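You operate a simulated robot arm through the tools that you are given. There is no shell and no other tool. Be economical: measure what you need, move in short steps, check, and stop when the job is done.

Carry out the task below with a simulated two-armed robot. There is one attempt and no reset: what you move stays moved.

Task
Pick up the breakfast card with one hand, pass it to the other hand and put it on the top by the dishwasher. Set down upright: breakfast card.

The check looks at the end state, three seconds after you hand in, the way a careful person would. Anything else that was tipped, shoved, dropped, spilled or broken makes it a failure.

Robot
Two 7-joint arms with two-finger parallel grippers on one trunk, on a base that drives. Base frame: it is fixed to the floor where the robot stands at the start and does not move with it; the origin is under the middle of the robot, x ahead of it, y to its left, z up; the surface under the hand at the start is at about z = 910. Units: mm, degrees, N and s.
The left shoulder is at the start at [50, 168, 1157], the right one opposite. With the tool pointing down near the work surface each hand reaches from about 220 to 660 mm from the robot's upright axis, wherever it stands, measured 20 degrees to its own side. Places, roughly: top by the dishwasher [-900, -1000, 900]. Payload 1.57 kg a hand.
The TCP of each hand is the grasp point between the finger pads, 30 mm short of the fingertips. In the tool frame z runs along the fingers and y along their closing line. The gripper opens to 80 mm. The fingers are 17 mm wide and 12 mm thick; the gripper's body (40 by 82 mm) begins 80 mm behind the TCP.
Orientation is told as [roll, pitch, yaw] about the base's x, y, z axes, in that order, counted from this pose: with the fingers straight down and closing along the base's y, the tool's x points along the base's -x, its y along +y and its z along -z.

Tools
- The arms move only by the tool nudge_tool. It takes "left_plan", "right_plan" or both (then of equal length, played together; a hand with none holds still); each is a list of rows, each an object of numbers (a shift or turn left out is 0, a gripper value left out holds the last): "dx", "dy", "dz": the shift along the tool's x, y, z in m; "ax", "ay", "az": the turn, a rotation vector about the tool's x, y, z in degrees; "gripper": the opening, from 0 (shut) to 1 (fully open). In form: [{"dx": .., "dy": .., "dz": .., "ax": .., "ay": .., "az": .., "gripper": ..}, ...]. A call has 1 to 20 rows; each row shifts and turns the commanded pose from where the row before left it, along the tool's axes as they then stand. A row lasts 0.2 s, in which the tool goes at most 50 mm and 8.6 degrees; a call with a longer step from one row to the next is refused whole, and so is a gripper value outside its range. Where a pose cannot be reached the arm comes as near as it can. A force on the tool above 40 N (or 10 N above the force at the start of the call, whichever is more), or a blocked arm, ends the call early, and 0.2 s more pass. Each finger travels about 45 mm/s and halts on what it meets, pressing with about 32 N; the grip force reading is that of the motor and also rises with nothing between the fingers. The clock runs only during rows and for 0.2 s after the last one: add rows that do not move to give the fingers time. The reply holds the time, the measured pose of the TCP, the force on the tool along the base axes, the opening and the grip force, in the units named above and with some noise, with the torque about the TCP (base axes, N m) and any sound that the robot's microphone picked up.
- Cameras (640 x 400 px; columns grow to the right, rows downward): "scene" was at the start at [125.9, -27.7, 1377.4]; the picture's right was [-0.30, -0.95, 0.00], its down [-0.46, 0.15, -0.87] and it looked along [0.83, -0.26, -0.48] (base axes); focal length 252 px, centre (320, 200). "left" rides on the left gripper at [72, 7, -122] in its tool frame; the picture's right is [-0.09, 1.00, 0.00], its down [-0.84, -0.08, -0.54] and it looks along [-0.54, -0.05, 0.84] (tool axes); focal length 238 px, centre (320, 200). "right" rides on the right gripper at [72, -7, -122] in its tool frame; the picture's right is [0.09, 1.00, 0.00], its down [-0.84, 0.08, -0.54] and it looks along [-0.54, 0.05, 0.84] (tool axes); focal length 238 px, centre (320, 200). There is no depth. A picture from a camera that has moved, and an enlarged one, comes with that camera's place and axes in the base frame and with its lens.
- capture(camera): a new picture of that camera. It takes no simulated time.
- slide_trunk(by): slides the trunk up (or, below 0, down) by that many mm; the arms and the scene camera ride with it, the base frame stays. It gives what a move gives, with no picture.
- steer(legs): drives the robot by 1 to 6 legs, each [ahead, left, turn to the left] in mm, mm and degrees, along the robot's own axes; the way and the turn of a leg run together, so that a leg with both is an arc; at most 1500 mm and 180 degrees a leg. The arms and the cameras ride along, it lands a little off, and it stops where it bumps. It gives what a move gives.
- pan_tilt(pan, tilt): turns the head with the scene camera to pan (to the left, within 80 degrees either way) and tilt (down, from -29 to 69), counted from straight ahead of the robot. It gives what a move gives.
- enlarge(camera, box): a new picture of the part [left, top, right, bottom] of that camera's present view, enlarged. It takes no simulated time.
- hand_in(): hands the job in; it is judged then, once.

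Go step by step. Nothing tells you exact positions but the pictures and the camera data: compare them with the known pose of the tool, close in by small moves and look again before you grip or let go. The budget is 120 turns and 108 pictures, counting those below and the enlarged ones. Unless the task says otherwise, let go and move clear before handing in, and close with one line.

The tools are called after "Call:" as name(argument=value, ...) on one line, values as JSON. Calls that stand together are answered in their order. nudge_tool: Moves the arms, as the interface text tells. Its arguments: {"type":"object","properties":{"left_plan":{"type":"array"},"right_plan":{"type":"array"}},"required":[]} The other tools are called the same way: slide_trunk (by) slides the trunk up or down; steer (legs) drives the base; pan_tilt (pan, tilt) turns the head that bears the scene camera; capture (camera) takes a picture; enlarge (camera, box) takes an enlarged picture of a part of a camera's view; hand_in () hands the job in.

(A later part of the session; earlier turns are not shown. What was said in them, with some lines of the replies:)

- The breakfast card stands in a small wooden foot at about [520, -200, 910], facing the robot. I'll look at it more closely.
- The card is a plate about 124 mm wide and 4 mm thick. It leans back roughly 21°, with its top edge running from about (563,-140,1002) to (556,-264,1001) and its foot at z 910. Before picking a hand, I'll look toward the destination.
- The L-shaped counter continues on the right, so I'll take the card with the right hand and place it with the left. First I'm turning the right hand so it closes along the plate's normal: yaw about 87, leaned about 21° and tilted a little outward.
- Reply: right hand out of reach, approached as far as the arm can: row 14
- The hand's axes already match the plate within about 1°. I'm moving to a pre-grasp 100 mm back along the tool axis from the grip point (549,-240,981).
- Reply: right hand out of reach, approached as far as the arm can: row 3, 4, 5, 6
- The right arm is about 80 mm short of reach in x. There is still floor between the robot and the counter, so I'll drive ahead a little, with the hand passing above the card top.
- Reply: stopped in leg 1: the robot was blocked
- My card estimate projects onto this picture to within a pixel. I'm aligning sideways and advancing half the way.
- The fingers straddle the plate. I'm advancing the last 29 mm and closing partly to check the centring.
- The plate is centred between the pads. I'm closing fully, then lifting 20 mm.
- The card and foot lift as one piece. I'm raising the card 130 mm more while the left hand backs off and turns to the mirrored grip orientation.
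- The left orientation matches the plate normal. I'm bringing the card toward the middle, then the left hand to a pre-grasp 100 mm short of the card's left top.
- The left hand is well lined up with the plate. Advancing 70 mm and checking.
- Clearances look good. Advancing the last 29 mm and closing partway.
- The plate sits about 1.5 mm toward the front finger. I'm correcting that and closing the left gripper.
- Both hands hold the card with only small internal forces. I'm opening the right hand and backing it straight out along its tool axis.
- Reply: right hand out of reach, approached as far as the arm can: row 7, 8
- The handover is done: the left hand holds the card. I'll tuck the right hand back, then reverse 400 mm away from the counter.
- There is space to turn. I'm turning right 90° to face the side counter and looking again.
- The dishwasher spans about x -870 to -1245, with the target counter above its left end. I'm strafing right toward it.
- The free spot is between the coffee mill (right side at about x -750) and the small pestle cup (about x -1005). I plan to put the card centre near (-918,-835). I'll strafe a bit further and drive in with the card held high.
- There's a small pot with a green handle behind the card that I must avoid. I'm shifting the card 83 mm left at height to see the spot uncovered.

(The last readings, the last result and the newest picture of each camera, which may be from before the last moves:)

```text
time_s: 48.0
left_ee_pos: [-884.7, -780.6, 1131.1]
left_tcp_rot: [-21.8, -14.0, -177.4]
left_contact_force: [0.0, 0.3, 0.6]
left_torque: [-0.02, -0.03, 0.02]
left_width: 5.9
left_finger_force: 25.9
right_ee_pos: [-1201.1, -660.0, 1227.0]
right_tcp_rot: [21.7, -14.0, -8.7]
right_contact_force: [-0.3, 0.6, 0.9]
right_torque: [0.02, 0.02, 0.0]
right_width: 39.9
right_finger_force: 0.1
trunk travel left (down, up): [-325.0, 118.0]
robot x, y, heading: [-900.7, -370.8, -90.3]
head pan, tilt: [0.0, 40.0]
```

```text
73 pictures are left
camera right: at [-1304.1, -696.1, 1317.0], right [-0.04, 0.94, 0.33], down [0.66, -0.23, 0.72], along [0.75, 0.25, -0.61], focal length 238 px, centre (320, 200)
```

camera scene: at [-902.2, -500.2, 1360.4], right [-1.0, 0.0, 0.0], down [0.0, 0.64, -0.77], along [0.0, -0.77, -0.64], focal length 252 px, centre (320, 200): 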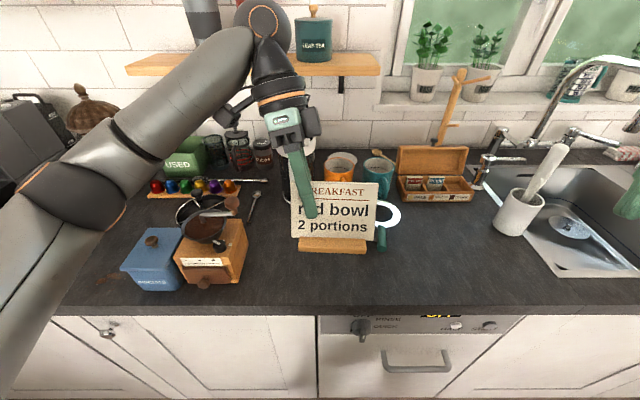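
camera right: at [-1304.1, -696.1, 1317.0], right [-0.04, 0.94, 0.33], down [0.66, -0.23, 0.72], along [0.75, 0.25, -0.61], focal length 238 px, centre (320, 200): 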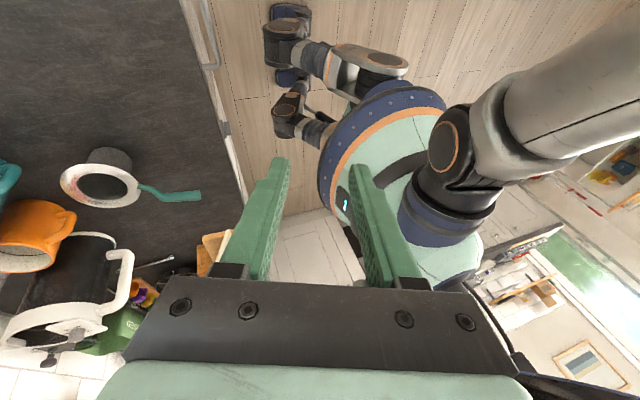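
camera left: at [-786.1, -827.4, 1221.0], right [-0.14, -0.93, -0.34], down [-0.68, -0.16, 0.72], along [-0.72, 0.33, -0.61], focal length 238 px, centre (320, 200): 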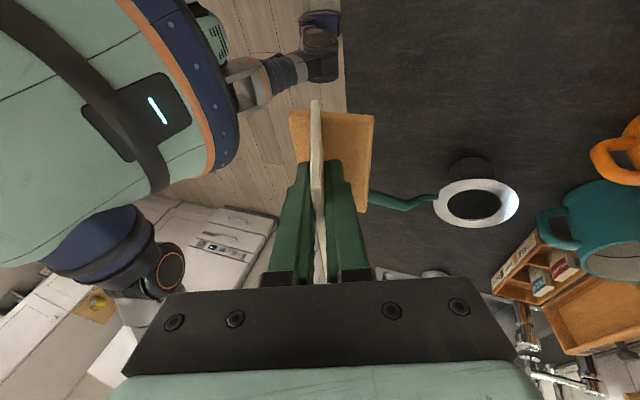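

The handle end is at about (-1010,-785,1010) and the mill's right side at x ≈ -745, so a left TCP of about (-875,-812) fits between them. The left elbow hangs low over the biscuit box, so I'll raise the trunk 100 mm and lower the hand by the same amount to lift the elbow.

Call:
slide_trunk(by=100)

Call:
nudge_tool(left_plan=[{"dx": 0.0082, "dy": 0.0163, "dz": 0.019}, {"dx": 0.0082, "dy": 0.0163, "dz": 0.019}, {"dx": 0.0082, "dy": 0.0163, "dz": 0.019}, {"dx": 0.0082, "dy": 0.0163, "dz": 0.019}, {}])

Call:
capture(camera="scene")

Call:
capture(camera="right")

```text
time_s: 49.4
left_ee_pos: [-885.3, -781.3, 1231.4]
left_tcp_rot: [-21.8, -14.0, -177.4]
left_contact_force: [-0.7, 0.5, -0.6]
left_torque: [0.01, -0.04, -0.03]
left_width: 5.5
left_finger_force: 25.5
right_ee_pos: [-1202.8, -660.4, 1326.4]
right_tcp_rot: [21.7, -14.0, -8.8]
right_contact_force: [-0.5, -0.6, 0.1]
right_torque: [-0.04, 0.03, 0.01]
right_width: 40.2
right_finger_force: 0.0
trunk travel left (down, up): [-425.0, 18.0]
robot x, y, heading: [-899.2, -371.5, -90.0]
head pan, tilt: [0.0, 40.0]
```

```text
time_s: 50.6
left_ee_pos: [-875.0, -813.8, 1130.4]
left_tcp_rot: [-21.8, -14.0, -177.4]
left_contact_force: [1.1, 0.0, -0.5]
left_torque: [0.0, -0.03, -0.01]
left_width: 5.6
left_finger_force: 25.7
right_ee_pos: [-1200.9, -660.7, 1327.5]
right_tcp_rot: [21.6, -13.9, -8.7]
right_contact_force: [-1.0, 1.2, 0.2]
right_torque: [0.02, 0.0, 0.0]
right_width: 40.0
right_finger_force: 0.1
trunk travel left (down, up): [-425.0, 18.0]
robot x, y, heading: [-897.5, -374.4, -90.1]
head pan, tilt: [0.0, 40.0]
```

```text
72 pictures are left
camera scene: at [-901.9, -500.0, 1460.4], right [-1.0, 0.0, 0.0], down [0.0, 0.64, -0.77], along [0.0, -0.77, -0.64], focal length 252 px, centre (320, 200)
```

scene: 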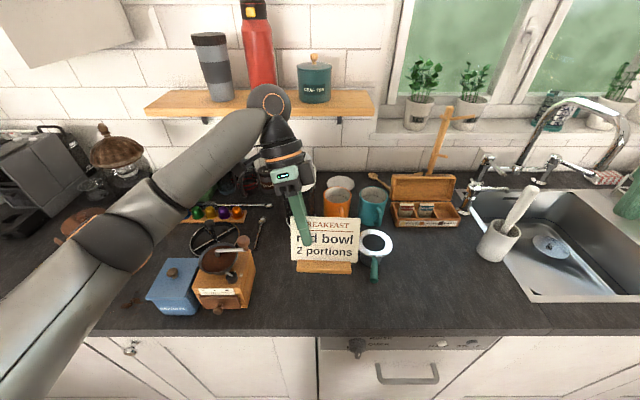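

```text
71 pictures are left
camera right: at [-1303.7, -695.9, 1417.1], right [-0.04, 0.94, 0.33], down [0.66, -0.23, 0.72], along [0.75, 0.25, -0.61], focal length 238 px, centre (320, 200)
```

right: 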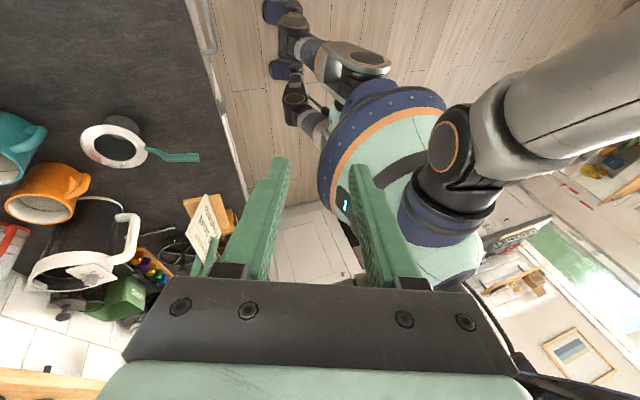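

The elbow is higher now and clear. I'm lowering 100 mm straight down, then checking.

Call:
nudge_tool(left_plan=[{"dx": 0.0061, "dy": 0.009, "dz": 0.0225}, {"dx": 0.0061, "dy": 0.009, "dz": 0.0225}, {"dx": 0.0061, "dy": 0.009, "dz": 0.0225}, {"dx": 0.0061, "dy": 0.009, "dz": 0.0225}, {}])

Call:
capture(camera="scene")

Call:
capture(camera="left")

Call:
enlarge(camera="right", box=[60, 80, 280, 280])

```text
time_s: 51.8
left_ee_pos: [-872.8, -810.9, 1030.2]
left_tcp_rot: [-21.6, -14.0, -177.4]
left_contact_force: [1.4, 0.4, -0.9]
left_torque: [0.01, -0.02, 0.01]
left_width: 5.6
left_finger_force: 25.7
right_ee_pos: [-1200.4, -661.0, 1327.0]
right_tcp_rot: [21.6, -13.9, -8.5]
right_contact_force: [-0.4, -0.7, -0.6]
right_torque: [-0.02, 0.0, 0.03]
right_width: 39.9
right_finger_force: 0.1
trunk travel left (down, up): [-425.0, 18.0]
robot x, y, heading: [-900.7, -379.7, -89.8]
head pan, tilt: [0.0, 40.0]
```

```text
70 pictures are left
camera scene: at [-901.9, -500.1, 1460.4], right [-1.0, 0.0, 0.0], down [0.0, 0.64, -0.77], along [0.0, -0.77, -0.64], focal length 252 px, centre (320, 200)
```

scene: 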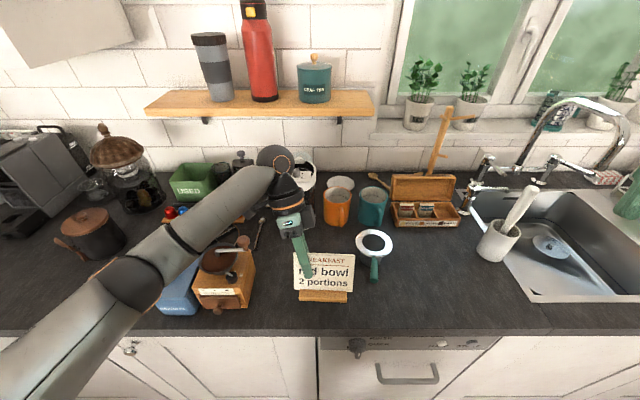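

```text
69 pictures are left
camera left: at [-774.0, -858.6, 1120.7], right [-0.14, -0.93, -0.34], down [-0.68, -0.16, 0.72], along [-0.72, 0.33, -0.61], focal length 238 px, centre (320, 200)
```

left: 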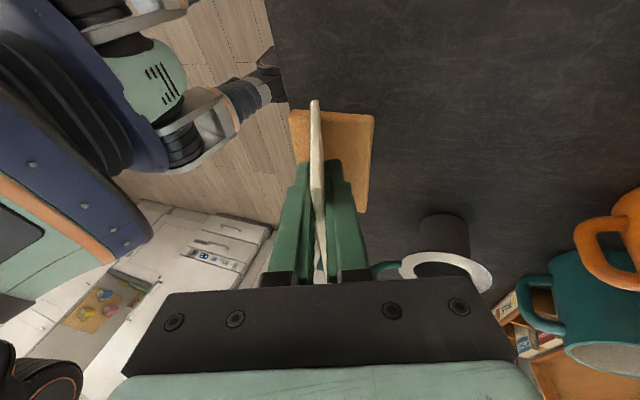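

```text
2.00 times, centred on (170, 180) of right
camera zoom: at [-1303.8, -696.0, 1417.1], right [-0.04, 0.94, 0.33], down [0.66, -0.23, 0.72], along [0.75, 0.25, -0.61], focal length 477 px, centre (620, 240)
```

zoom: 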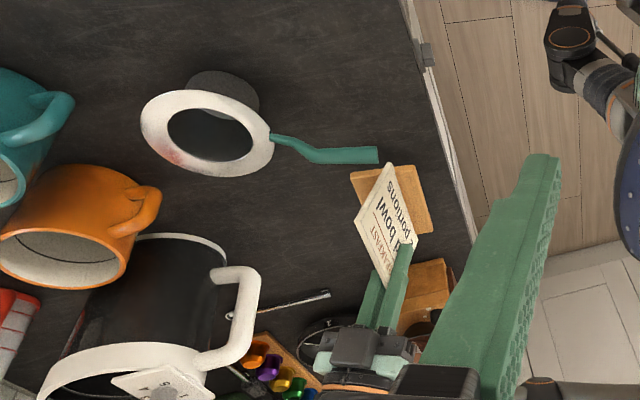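

The elbow dropped along with the hand, so I'm checking the forearm's gap to the biscuit box and the gripper's gap to the mill.

Call:
enlarge(camera="scene", box=[60, 140, 380, 340])

Call:
pan_tilt(pan=45, tilt=50)

Call:
capture(camera="scene")

```text
2.00 times, centred on (220, 240) of scene
camera zoom: at [-901.9, -500.1, 1460.4], right [-1.0, 0.0, 0.0], down [0.0, 0.64, -0.77], along [0.0, -0.77, -0.64], focal length 503 px, centre (520, 120)
```

zoom: 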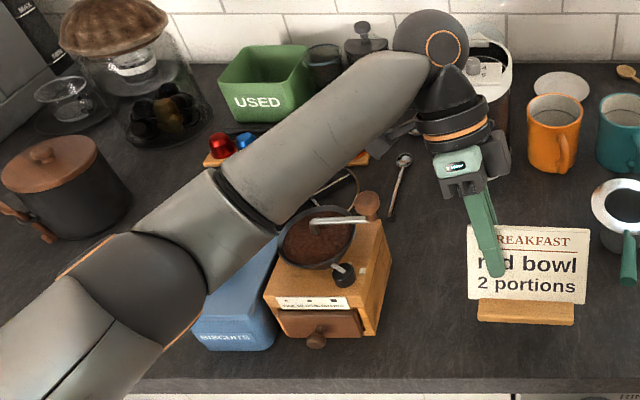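

```text
time_s: 52.9
left_ee_pos: [-872.4, -811.7, 1031.0]
left_tcp_rot: [-21.8, -14.0, -177.4]
left_contact_force: [0.5, 0.1, -0.1]
left_torque: [-0.01, -0.07, 0.02]
left_width: 5.5
left_finger_force: 25.5
right_ee_pos: [-1201.1, -660.3, 1326.6]
right_tcp_rot: [21.6, -13.9, -8.6]
right_contact_force: [-0.1, -0.6, 0.5]
right_torque: [-0.03, 0.0, -0.03]
right_width: 39.9
right_finger_force: 0.0
trunk travel left (down, up): [-425.0, 18.0]
robot x, y, heading: [-899.9, -373.6, -90.1]
head pan, tilt: [45.0, 50.0]
```

```text
66 pictures are left
camera scene: at [-847.4, -469.7, 1446.3], right [-0.71, -0.71, 0.0], down [-0.54, 0.54, -0.64], along [0.45, -0.46, -0.77], focal length 252 px, centre (320, 200)
```

scene: 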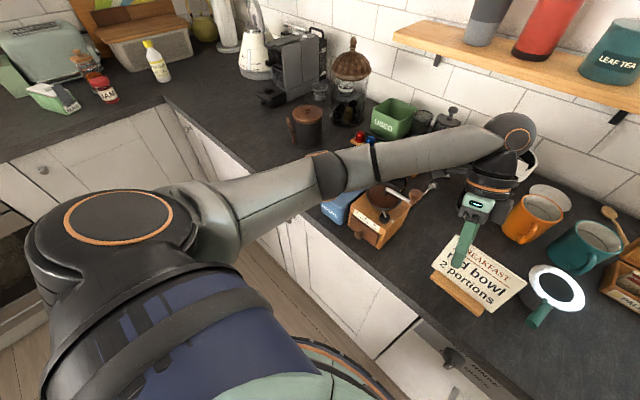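

Triangulating puts the left elbow at roughly (-590,-755,1070), too close above the biscuit box to lower further. I'll raise the hand, back the base up and to the right, and reach in with a straighter arm so the elbow stays off those items.

Call:
nudge_tool(left_plan=[{"dx": -0.0061, "dy": -0.009, "dz": -0.0225}, {"dx": -0.0061, "dy": -0.009, "dz": -0.0225}, {"dx": -0.0061, "dy": -0.009, "dz": -0.0225}, {"dx": -0.0061, "dy": -0.009, "dz": -0.0225}, {}])

Call:
steer(legs=[[-55, 0, 0], [0, -90, 0]])

Call:
pan_tilt(pan=15, tilt=40)

```text
time_s: 54.1
left_ee_pos: [-873.3, -812.4, 1131.9]
left_tcp_rot: [-21.8, -14.0, -177.4]
left_contact_force: [-1.2, -0.7, -1.2]
left_torque: [-0.02, -0.04, -0.04]
left_width: 5.7
left_finger_force: 25.3
right_ee_pos: [-1201.2, -660.4, 1326.9]
right_tcp_rot: [21.6, -14.0, -8.6]
right_contact_force: [0.0, -1.0, 0.4]
right_torque: [0.03, 0.01, -0.02]
right_width: 39.8
right_finger_force: 0.1
trunk travel left (down, up): [-425.0, 18.0]
robot x, y, heading: [-900.3, -373.3, -90.1]
head pan, tilt: [45.0, 50.0]
```

```text
time_s: 56.1
left_ee_pos: [-964.0, -757.1, 1132.3]
left_tcp_rot: [-21.8, -13.9, -177.4]
left_contact_force: [-0.1, 0.3, -1.6]
left_torque: [0.02, -0.05, 0.02]
left_width: 5.5
left_finger_force: 25.5
right_ee_pos: [-1292.9, -604.1, 1326.7]
right_tcp_rot: [21.6, -14.0, -8.5]
right_contact_force: [-0.8, -0.6, 0.3]
right_torque: [-0.01, -0.03, -0.03]
right_width: 39.5
right_finger_force: 0.0
trunk travel left (down, up): [-425.0, 18.0]
robot x, y, heading: [-990.9, -317.8, -90.0]
head pan, tilt: [45.0, 50.0]
```

```text
time_s: 57.1
left_ee_pos: [-964.5, -756.5, 1131.9]
left_tcp_rot: [-21.9, -14.0, -177.4]
left_contact_force: [0.0, 0.8, -1.0]
left_torque: [0.0, -0.04, 0.01]
left_width: 5.7
left_finger_force: 25.2
right_ee_pos: [-1292.7, -605.0, 1327.4]
right_tcp_rot: [21.7, -13.9, -8.5]
right_contact_force: [-0.5, -0.3, -0.4]
right_torque: [0.01, -0.03, -0.01]
right_width: 39.9
right_finger_force: 0.1
trunk travel left (down, up): [-425.0, 18.0]
robot x, y, heading: [-991.4, -316.6, -89.9]
head pan, tilt: [15.0, 40.0]
```

Now moving the hand forward 55 and left 92 at height.

Call:
nudge_tool(left_plan=[{"dx": 0.0288, "dy": 0.0158, "dz": -0.0141}, {"dx": 0.0288, "dy": 0.0158, "dz": -0.0141}, {"dx": 0.0288, "dy": 0.0158, "dz": -0.0141}, {}, {"dx": 0.0061, "dy": 0.009, "dz": 0.0225}, {"dx": 0.0061, "dy": 0.009, "dz": 0.0225}, {}])

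Call:
capture(camera="scene")

```text
time_s: 58.7
left_ee_pos: [-873.3, -812.2, 1081.8]
left_tcp_rot: [-21.9, -14.0, -177.4]
left_contact_force: [-0.8, 0.3, -1.5]
left_torque: [-0.02, -0.03, 0.02]
left_width: 5.5
left_finger_force: 25.9
right_ee_pos: [-1292.1, -605.7, 1326.8]
right_tcp_rot: [21.7, -14.1, -8.5]
right_contact_force: [-0.2, 0.3, 0.4]
right_torque: [0.01, 0.0, 0.0]
right_width: 40.0
right_finger_force: 0.1
trunk travel left (down, up): [-425.0, 18.0]
robot x, y, heading: [-988.7, -319.1, -90.0]
head pan, tilt: [15.0, 40.0]
```

```text
65 pictures are left
camera scene: at [-971.1, -441.2, 1460.4], right [-0.97, -0.26, 0.0], down [-0.17, 0.62, -0.77], along [0.2, -0.74, -0.64], focal length 252 px, centre (320, 200)
```

scene: 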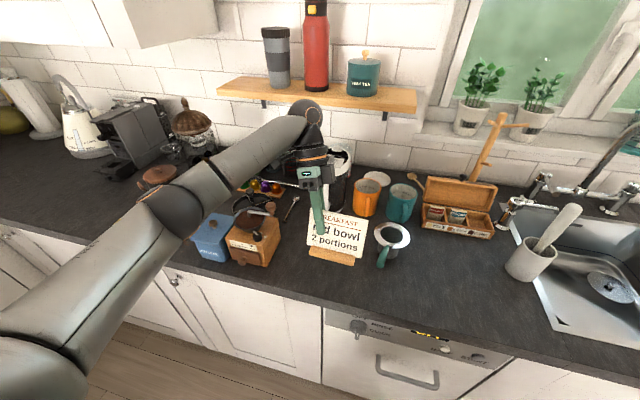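

The elbow still hangs over the box, so I'll rotate the base instead. At heading about -60 and standing further right, the elbow falls in front of the counter. Raising the hand, shifting it right, then backing, strafing and turning.

Call:
nudge_tool(left_plan=[{"dx": -0.0061, "dy": -0.009, "dz": -0.0225}, {"dx": -0.0061, "dy": -0.009, "dz": -0.0225}, {"dx": -0.0061, "dy": -0.009, "dz": -0.0225}, {"dx": -0.0284, "dy": 0.0013, "dz": 0.0072}, {"dx": -0.0284, "dy": 0.0013, "dz": 0.0072}, {"dx": -0.0284, "dy": 0.0013, "dz": 0.0072}, {}])

Call:
steer(legs=[[-120, 0, 0], [0, -152, 0], [0, 0, 30]])

Call:
pan_tilt(pan=0, tilt=40)

Call:
capture(camera="scene")

```text
time_s: 60.3
left_ee_pos: [-960.6, -810.6, 1156.3]
left_tcp_rot: [-21.7, -14.0, -177.4]
left_contact_force: [0.2, -0.8, -1.0]
left_torque: [-0.01, 0.0, 0.0]
left_width: 5.8
left_finger_force: 25.5
right_ee_pos: [-1290.9, -603.8, 1327.1]
right_tcp_rot: [21.5, -14.0, -8.5]
right_contact_force: [0.3, 0.1, 0.5]
right_torque: [0.03, 0.02, 0.01]
right_width: 40.2
right_finger_force: 0.1
trunk travel left (down, up): [-425.0, 18.0]
robot x, y, heading: [-990.1, -315.0, -89.9]
head pan, tilt: [15.0, 40.0]
```

```text
time_s: 64.6
left_ee_pos: [-877.6, -608.7, 1156.9]
left_tcp_rot: [-21.8, -14.0, -147.8]
left_contact_force: [0.6, 0.3, -1.3]
left_torque: [0.01, -0.01, -0.03]
left_width: 5.3
left_finger_force: 25.9
right_ee_pos: [-1268.0, -593.2, 1327.6]
right_tcp_rot: [21.6, -14.0, 21.1]
right_contact_force: [0.3, 0.7, -0.4]
right_torque: [0.0, -0.03, 0.0]
right_width: 40.1
right_finger_force: 0.1
trunk travel left (down, up): [-425.0, 18.0]
robot x, y, heading: [-1149.0, -194.0, -60.5]
head pan, tilt: [15.0, 40.0]
```

```text
time_s: 65.4
left_ee_pos: [-878.2, -608.5, 1156.7]
left_tcp_rot: [-21.8, -14.0, -147.9]
left_contact_force: [-0.1, 0.1, -0.7]
left_torque: [0.03, -0.02, -0.01]
left_width: 5.8
left_finger_force: 25.5
right_ee_pos: [-1267.4, -592.5, 1327.1]
right_tcp_rot: [21.6, -14.0, 20.9]
right_contact_force: [0.6, 0.9, -0.2]
right_torque: [-0.01, -0.02, -0.03]
right_width: 40.0
right_finger_force: 0.0
trunk travel left (down, up): [-425.0, 18.0]
robot x, y, heading: [-1146.2, -196.9, -60.5]
head pan, tilt: [0.0, 40.0]
```

```text
64 pictures are left
camera scene: at [-1086.9, -305.3, 1460.4], right [-0.87, -0.49, 0.0], down [-0.32, 0.56, -0.77], along [0.38, -0.67, -0.64], focal length 252 px, centre (320, 200)
```

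scene: 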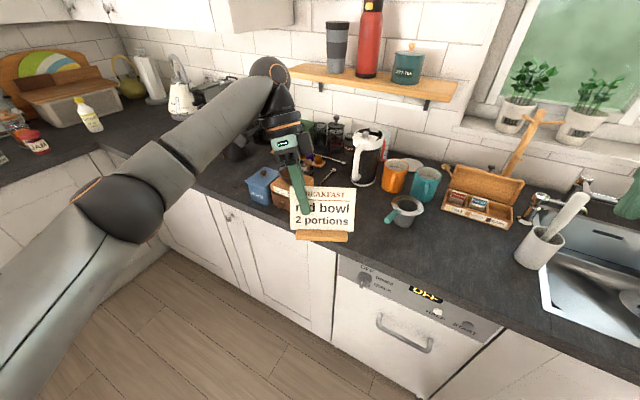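

The elbow is now well in front of the counter. I'm moving the base straight toward the counter by about 200 mm.

Call:
steer(legs=[[180, -95, 0]])

Call:
capture(camera="scene")

Call:
capture(camera="left")

```text
time_s: 67.0
left_ee_pos: [-871.3, -814.5, 1156.4]
left_tcp_rot: [-21.9, -13.9, -147.7]
left_contact_force: [-0.7, 0.1, -1.7]
left_torque: [-0.02, -0.04, -0.03]
left_width: 5.6
left_finger_force: 25.2
right_ee_pos: [-1262.2, -799.0, 1327.1]
right_tcp_rot: [21.7, -14.0, 21.1]
right_contact_force: [-0.2, -0.2, 0.1]
right_torque: [0.04, -0.01, 0.04]
right_width: 40.0
right_finger_force: 0.0
trunk travel left (down, up): [-425.0, 18.0]
robot x, y, heading: [-1143.1, -405.5, -60.4]
head pan, tilt: [0.0, 40.0]
```

```text
63 pictures are left
camera scene: at [-1081.4, -512.0, 1460.3], right [-0.87, -0.49, 0.0], down [-0.32, 0.56, -0.77], along [0.38, -0.67, -0.64], focal length 252 px, centre (320, 200)
```

scene: 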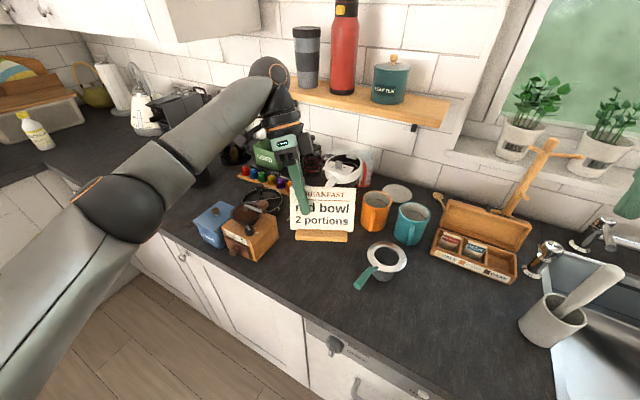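

```text
62 pictures are left
camera left: at [-762.7, -807.4, 1246.1], right [0.34, -0.88, -0.34], down [-0.51, -0.47, 0.72], along [-0.79, -0.07, -0.61], focal length 238 px, centre (320, 200)
```

left: 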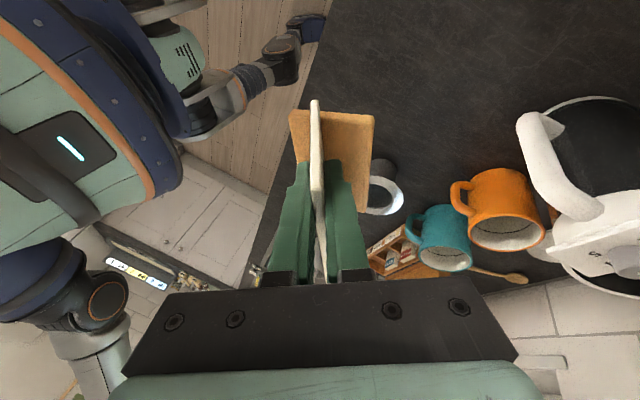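

The spot is clear and the layout is good. Lowering 120 mm.

Call:
nudge_tool(left_plan=[{"dx": 0.0059, "dy": 0.0086, "dz": 0.0216}, {"dx": 0.0059, "dy": 0.0086, "dz": 0.0216}, {"dx": 0.0059, "dy": 0.0086, "dz": 0.0216}, {"dx": 0.0059, "dy": 0.0086, "dz": 0.0216}, {"dx": 0.0059, "dy": 0.0086, "dz": 0.0216}, {}])

Call:
capture(camera="scene")

Call:
capture(camera="left")

Call:
capture(camera="right")

```text
time_s: 68.4
left_ee_pos: [-872.1, -814.2, 1036.3]
left_tcp_rot: [-21.6, -14.1, -147.8]
left_contact_force: [0.3, -0.5, -0.5]
left_torque: [-0.03, -0.04, -0.02]
left_width: 5.9
left_finger_force: 25.4
right_ee_pos: [-1262.0, -798.7, 1327.3]
right_tcp_rot: [21.5, -14.1, 21.1]
right_contact_force: [-0.2, 1.0, -0.7]
right_torque: [0.0, -0.03, 0.05]
right_width: 40.1
right_finger_force: 0.1
trunk travel left (down, up): [-425.0, 18.0]
robot x, y, heading: [-1138.7, -402.5, -60.6]
head pan, tilt: [0.0, 40.0]
```

```text
61 pictures are left
camera scene: at [-1081.5, -511.2, 1460.4], right [-0.87, -0.49, 0.0], down [-0.32, 0.56, -0.77], along [0.38, -0.67, -0.64], focal length 252 px, centre (320, 200)
```

scene: 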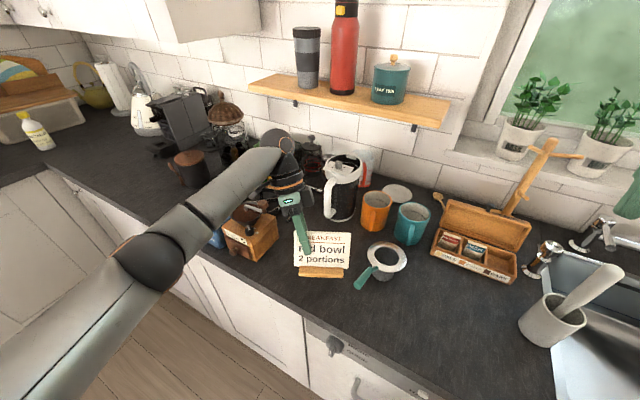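

```text
60 pictures are left
camera left: at [-763.1, -805.5, 1126.1], right [0.34, -0.88, -0.34], down [-0.51, -0.47, 0.72], along [-0.79, -0.07, -0.61], focal length 238 px, centre (320, 200)
```

left: 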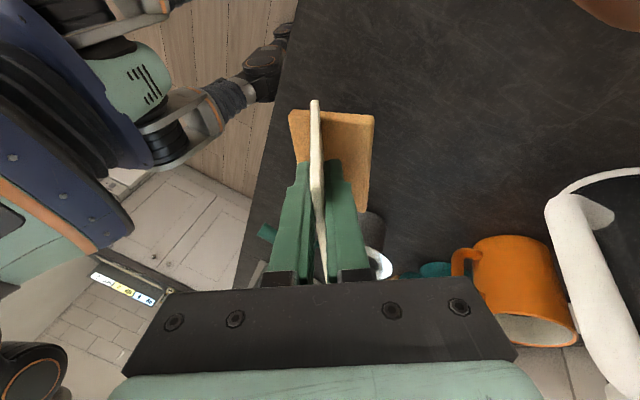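

```text
59 pictures are left
camera right: at [-1333.4, -880.6, 1417.2], right [-0.5, 0.8, 0.33], down [0.68, 0.13, 0.72], along [0.53, 0.59, -0.61], focal length 238 px, centre (320, 200)
```

right: 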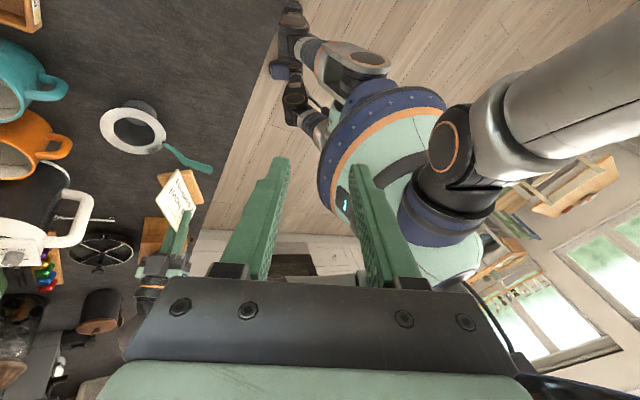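

The foot will land about 50 mm inside the counter edge. I'm checking the gap between the gripper's camera and the mill before the last 55 mm.

Call:
enlarge(camera="scene", box=[180, 120, 420, 300])

Call:
enlarge(camera="right", box=[60, 90, 260, 310])

```text
2.22 times, centred on (300, 210) of scene
camera zoom: at [-1081.5, -511.2, 1460.4], right [-0.87, -0.49, 0.0], down [-0.32, 0.56, -0.77], along [0.38, -0.67, -0.64], focal length 559 px, centre (364, 178)
```

zoom: 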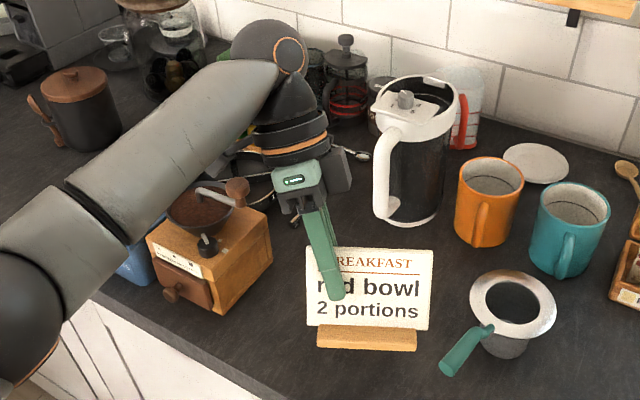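

```text
1.82 times, centred on (160, 200) of right
camera zoom: at [-1333.4, -880.6, 1417.2], right [-0.5, 0.8, 0.33], down [0.68, 0.13, 0.72], along [0.53, 0.59, -0.61], focal length 433 px, centre (611, 200)
```

zoom: 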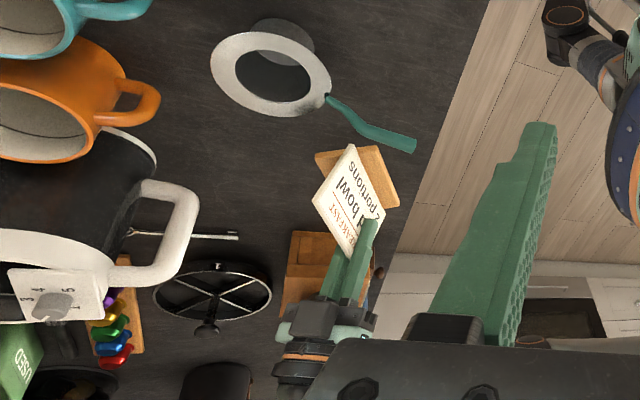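

I recomputed the mill's crank knob at about (-751,-828,1080), which is too close to the gripper's camera. I'll raise again and turn the card 25° further counter-clockwise, so the camera swings out toward the room and away from the mill.

Call:
nudge_tool(left_plan=[{"dx": -0.0061, "dy": -0.009, "dz": -0.0225}, {"dx": -0.0061, "dy": -0.009, "dz": -0.0225}, {"dx": 0.0065, "dy": -0.0142, "dz": 0.0039}, {"ax": -2.04, "ay": -2.99, "az": -7.5}, {"ax": -2.04, "ay": -2.99, "az": -7.5}, {"ax": -2.04, "ay": -2.99, "az": -7.5}, {}])

Call:
capture(camera="scene")

Call:
capture(camera="left")

```text
time_s: 70.0
left_ee_pos: [-873.2, -798.9, 1088.1]
left_tcp_rot: [-21.7, -14.0, -122.7]
left_contact_force: [0.0, -0.3, -1.5]
left_torque: [0.01, -0.05, 0.02]
left_width: 5.4
left_finger_force: 25.7
right_ee_pos: [-1262.5, -800.1, 1326.2]
right_tcp_rot: [21.6, -14.0, 21.2]
right_contact_force: [0.0, 0.2, -0.2]
right_torque: [-0.01, 0.0, 0.02]
right_width: 39.8
right_finger_force: 0.1
trunk travel left (down, up): [-425.0, 18.0]
robot x, y, heading: [-1141.0, -403.0, -60.5]
head pan, tilt: [0.0, 40.0]
```

```text
56 pictures are left
camera scene: at [-1081.5, -511.4, 1460.4], right [-0.87, -0.49, 0.0], down [-0.32, 0.56, -0.77], along [0.38, -0.67, -0.64], focal length 252 px, centre (320, 200)
```

scene: 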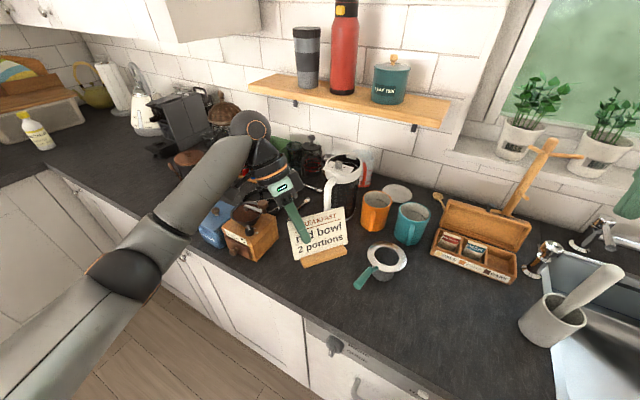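

```text
55 pictures are left
camera left: at [-778.0, -745.3, 1177.1], right [0.68, -0.65, -0.33], down [-0.26, -0.64, 0.72], along [-0.68, -0.4, -0.61], focal length 238 px, centre (320, 200)
```

left: 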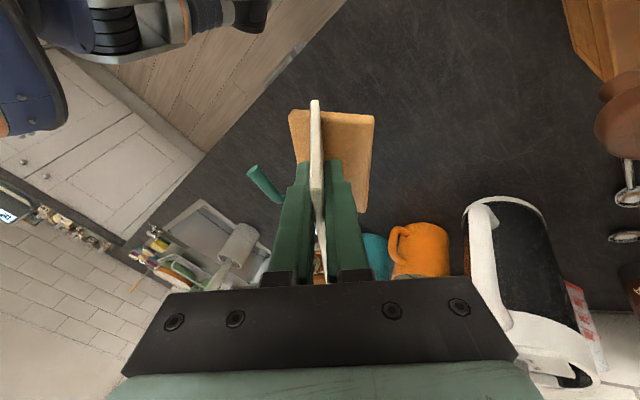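

The camera is clear of the mill now. I'm shifting 15 mm further from the mill and lowering to about 20 mm above the surface.

Call:
nudge_tool(left_plan=[{"dx": -0.0078, "dy": -0.011, "dz": 0.0065}, {"dx": 0.0054, "dy": 0.0079, "dz": 0.0198}, {"dx": 0.0054, "dy": 0.0079, "dz": 0.0198}, {"dx": 0.0054, "dy": 0.0079, "dz": 0.0198}, {"dx": 0.0054, "dy": 0.0079, "dz": 0.0198}, {}])

Call:
enlarge(camera="scene", box=[180, 120, 420, 320])

Call:
capture(camera="left")

```text
time_s: 71.4
left_ee_pos: [-886.2, -797.5, 997.7]
left_tcp_rot: [-21.7, -14.1, -122.8]
left_contact_force: [-0.3, -0.6, -0.7]
left_torque: [0.01, -0.02, -0.03]
left_width: 5.5
left_finger_force: 25.6
right_ee_pos: [-1261.2, -799.2, 1326.7]
right_tcp_rot: [21.6, -14.1, 21.1]
right_contact_force: [0.2, -0.2, 0.4]
right_torque: [0.02, 0.01, 0.02]
right_width: 40.1
right_finger_force: 0.1
trunk travel left (down, up): [-425.0, 18.0]
robot x, y, heading: [-1140.0, -401.4, -60.5]
head pan, tilt: [0.0, 40.0]
```

```text
2.00 times, centred on (300, 220) of scene
camera zoom: at [-1081.5, -511.3, 1460.4], right [-0.87, -0.49, 0.0], down [-0.32, 0.56, -0.77], along [0.38, -0.67, -0.64], focal length 503 px, centre (360, 160)
```

zoom: 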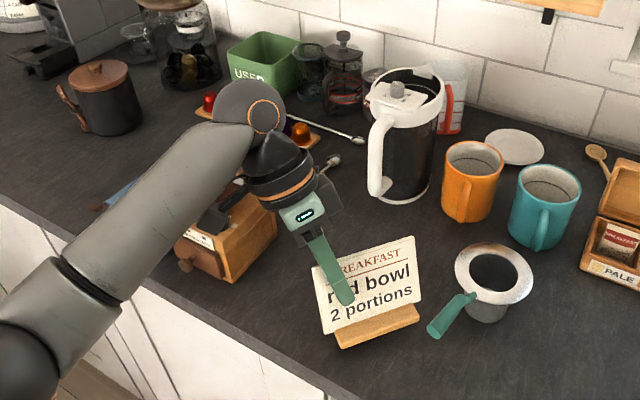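

```text
53 pictures are left
camera left: at [-792.6, -744.1, 1088.4], right [0.68, -0.65, -0.33], down [-0.26, -0.64, 0.72], along [-0.68, -0.4, -0.61], focal length 238 px, centre (320, 200)
```

left: 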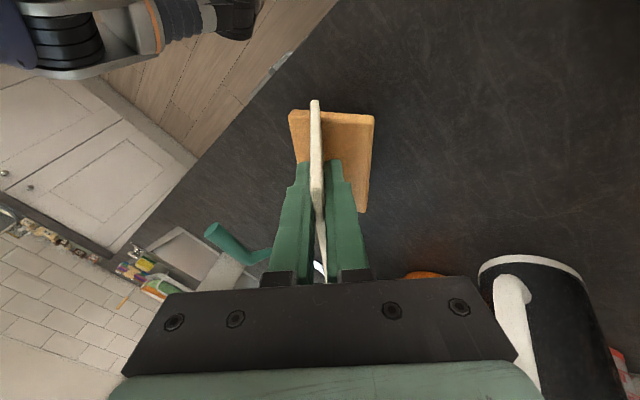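

Clear all round. Lowering gently until the foot touches.

Call:
nudge_tool(left_plan=[{"dx": 0.0015, "dy": 0.0022, "dz": 0.0054}, {"dx": 0.0015, "dy": 0.0022, "dz": 0.0054}, {"dx": 0.0005, "dy": 0.0007, "dz": 0.0018}, {}])

Call:
enlarge(camera="scene", box=[300, 220, 420, 310])

```text
time_s: 72.4
left_ee_pos: [-887.5, -798.0, 984.1]
left_tcp_rot: [-21.7, -14.0, -122.8]
left_contact_force: [-0.2, -0.6, -0.3]
left_torque: [0.04, -0.04, 0.01]
left_width: 5.8
left_finger_force: 26.0
right_ee_pos: [-1261.4, -799.0, 1326.4]
right_tcp_rot: [21.5, -14.1, 21.1]
right_contact_force: [-1.2, -0.2, -0.1]
right_torque: [0.03, 0.04, -0.04]
right_width: 40.2
right_finger_force: 0.0
trunk travel left (down, up): [-425.0, 18.0]
robot x, y, heading: [-1142.9, -401.3, -60.4]
head pan, tilt: [0.0, 40.0]
```

```text
4.44 times, centred on (360, 265) of scene
camera zoom: at [-1081.4, -511.3, 1460.4], right [-0.87, -0.49, 0.0], down [-0.32, 0.56, -0.77], along [0.38, -0.67, -0.64], focal length 1118 px, centre (142, -89)
```

zoom: 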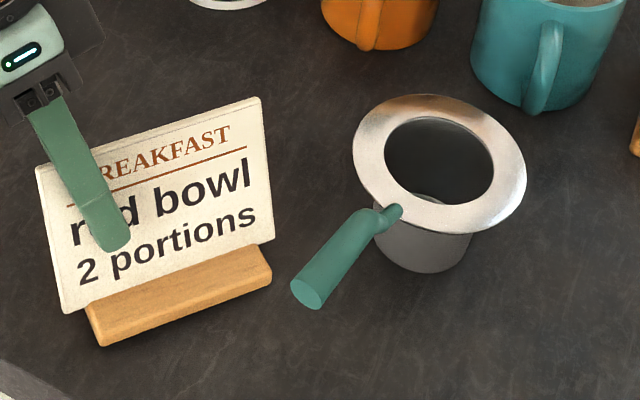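

Call:
nudge_tool(left_plan=[{"dx": 0.0003, "dy": 0.0005, "dz": 0.0014}, {}, {"dx": 0.0003, "dy": 0.0005, "dz": 0.0014}, {}])

```text
time_s: 73.4
left_ee_pos: [-888.5, -797.9, 981.0]
left_tcp_rot: [-21.7, -14.0, -122.9]
left_contact_force: [0.4, 0.4, -0.6]
left_torque: [0.01, -0.03, -0.02]
left_width: 5.5
left_finger_force: 25.9
right_ee_pos: [-1260.9, -798.1, 1327.5]
right_tcp_rot: [21.6, -14.0, 21.1]
right_contact_force: [-0.3, 0.3, -1.0]
right_torque: [-0.01, -0.03, 0.02]
right_width: 40.0
right_finger_force: 0.0
trunk travel left (down, up): [-425.0, 18.0]
robot x, y, heading: [-1142.2, -399.8, -60.6]
head pan, tilt: [0.0, 40.0]
```

No contact force yet, so I'll continue in 1 mm steps.

Call:
nudge_tool(left_plan=[{"dx": 0.00025, "dy": 0.00036, "dz": 0.0009}, {}, {"dx": 0.00025, "dy": 0.00036, "dz": 0.0009}, {}])

```text
time_s: 74.4
left_ee_pos: [-888.8, -797.7, 978.0]
left_tcp_rot: [-21.6, -14.1, -122.9]
left_contact_force: [0.2, 0.5, 3.1]
left_torque: [-0.24, 0.03, 0.02]
left_width: 5.4
left_finger_force: 25.6
right_ee_pos: [-1262.5, -797.9, 1328.7]
right_tcp_rot: [21.6, -14.1, 21.1]
right_contact_force: [-0.2, 0.3, -0.2]
right_torque: [0.0, -0.01, 0.0]
right_width: 40.0
right_finger_force: 0.0
trunk travel left (down, up): [-425.0, 18.0]
robot x, y, heading: [-1142.7, -402.0, -60.7]
head pan, tilt: [0.0, 40.0]
```

The foot has touched (3 N up). I'm opening the gripper and checking before backing out.

Call:
nudge_tool(left_plan=[{"dx": 0.0001, "dy": 0.0002, "dz": 0.0004}, {"gripper": 0.15}, {"gripper": 0.4}, {}, {}, {}])

Call:
capture(camera="left")

Call:
enlarge(camera="scene", box=[240, 160, 420, 310])

```text
time_s: 75.8
left_ee_pos: [-887.6, -797.2, 977.7]
left_tcp_rot: [-21.7, -14.1, -122.7]
left_contact_force: [0.6, 0.1, -0.2]
left_torque: [0.01, 0.01, -0.02]
left_width: 32.0
left_finger_force: 0.0
right_ee_pos: [-1262.6, -799.8, 1327.9]
right_tcp_rot: [21.6, -14.1, 21.1]
right_contact_force: [-0.2, 0.1, 0.0]
right_torque: [0.0, -0.03, -0.01]
right_width: 39.8
right_finger_force: 0.1
trunk travel left (down, up): [-425.0, 18.0]
robot x, y, heading: [-1142.7, -402.8, -60.5]
head pan, tilt: [0.0, 40.0]
```

```text
51 pictures are left
camera left: at [-792.7, -744.4, 1068.8], right [0.68, -0.65, -0.33], down [-0.26, -0.64, 0.72], along [-0.68, -0.4, -0.61], focal length 238 px, centre (320, 200)
```

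left: 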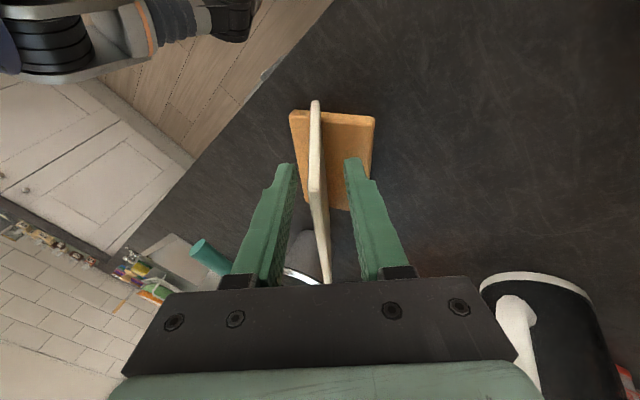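

```text
2.67 times, centred on (330, 235) of scene
camera zoom: at [-1081.5, -511.2, 1460.4], right [-0.87, -0.49, 0.0], down [-0.32, 0.56, -0.77], along [0.38, -0.67, -0.64], focal length 671 px, centre (293, 107)
```

zoom: 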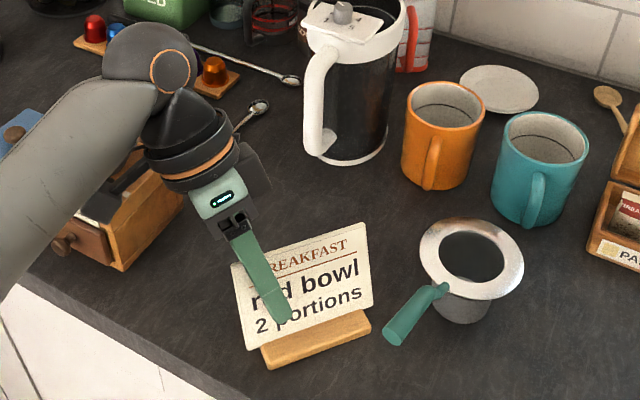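

The card stands on its own with even gaps. I'm backing out along the plate, slightly away from the mill, then straight up.

Call:
nudge_tool(left_plan=[{"dx": -0.0113, "dz": -0.0177}, {"dx": -0.0113, "dz": -0.0177}, {"dx": -0.0113, "dz": -0.0177}, {"dx": -0.0049, "dz": -0.0193}, {"dx": -0.0049, "dz": -0.0193}, {"dx": -0.0074, "dy": -0.0108, "dz": -0.027}, {"dx": -0.0074, "dy": -0.0108, "dz": -0.027}, {"dx": -0.0074, "dy": -0.0108, "dz": -0.027}, {}])

Call:
capture(camera="scene")

```text
time_s: 77.8
left_ee_pos: [-873.6, -834.5, 1162.5]
left_tcp_rot: [-21.7, -14.0, -122.8]
left_contact_force: [0.3, -0.4, -0.3]
left_torque: [-0.02, 0.05, 0.02]
left_width: 31.9
left_finger_force: 0.0
right_ee_pos: [-1262.7, -798.0, 1327.6]
right_tcp_rot: [21.5, -14.0, 20.9]
right_contact_force: [0.3, -0.2, 0.0]
right_torque: [-0.04, 0.02, 0.02]
right_width: 39.9
right_finger_force: 0.2
trunk travel left (down, up): [-425.0, 18.0]
robot x, y, heading: [-1141.4, -404.0, -60.3]
head pan, tilt: [0.0, 40.0]
```

```text
49 pictures are left
camera scene: at [-1081.3, -511.3, 1460.4], right [-0.87, -0.49, 0.0], down [-0.32, 0.56, -0.77], along [0.38, -0.67, -0.64], focal length 252 px, centre (320, 200)
```

scene: 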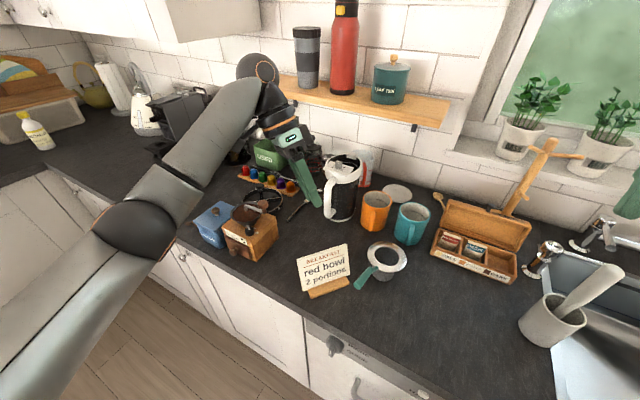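

The card stands upright, undisturbed, and everything around it is in place. I'll back the robot off and take a final look.

Call:
steer(legs=[[-200, 0, 0]])

Call:
capture(camera="scene")

```text
time_s: 79.4
left_ee_pos: [-972.9, -659.6, 1163.1]
left_tcp_rot: [-21.6, -14.0, -122.8]
left_contact_force: [0.2, 0.4, 1.1]
left_torque: [-0.03, -0.01, -0.01]
left_width: 31.8
left_finger_force: 0.0
right_ee_pos: [-1361.1, -623.2, 1327.6]
right_tcp_rot: [21.6, -14.1, 21.1]
right_contact_force: [0.4, -0.3, 0.6]
right_torque: [-0.02, -0.01, -0.01]
right_width: 40.2
right_finger_force: 0.1
trunk travel left (down, up): [-425.0, 18.0]
robot x, y, heading: [-1242.8, -224.8, -60.6]
head pan, tilt: [0.0, 40.0]
```

```text
48 pictures are left
camera scene: at [-1180.8, -335.8, 1460.5], right [-0.87, -0.49, 0.0], down [-0.32, 0.56, -0.77], along [0.38, -0.67, -0.64], focal length 252 px, centre (320, 200)
```

scene: 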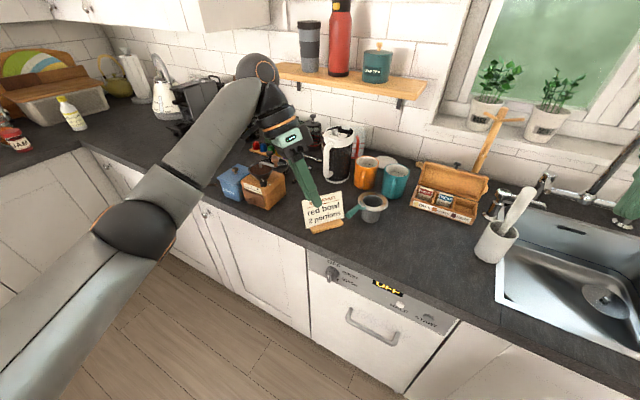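

The card stands upright on the counter above the dishwasher's left end, both hands are clear, and nothing else has moved. Handing in.

Call:
hand_in()

```text
The job is handed in.
```

I picked up the breakfast card with the right hand, passed it to the left, and set it upright on the top by the dishwasher. It stands at about (-910, -830), turned about 55° from square to the counter front, and in the last picture nothing around it looked disturbed.
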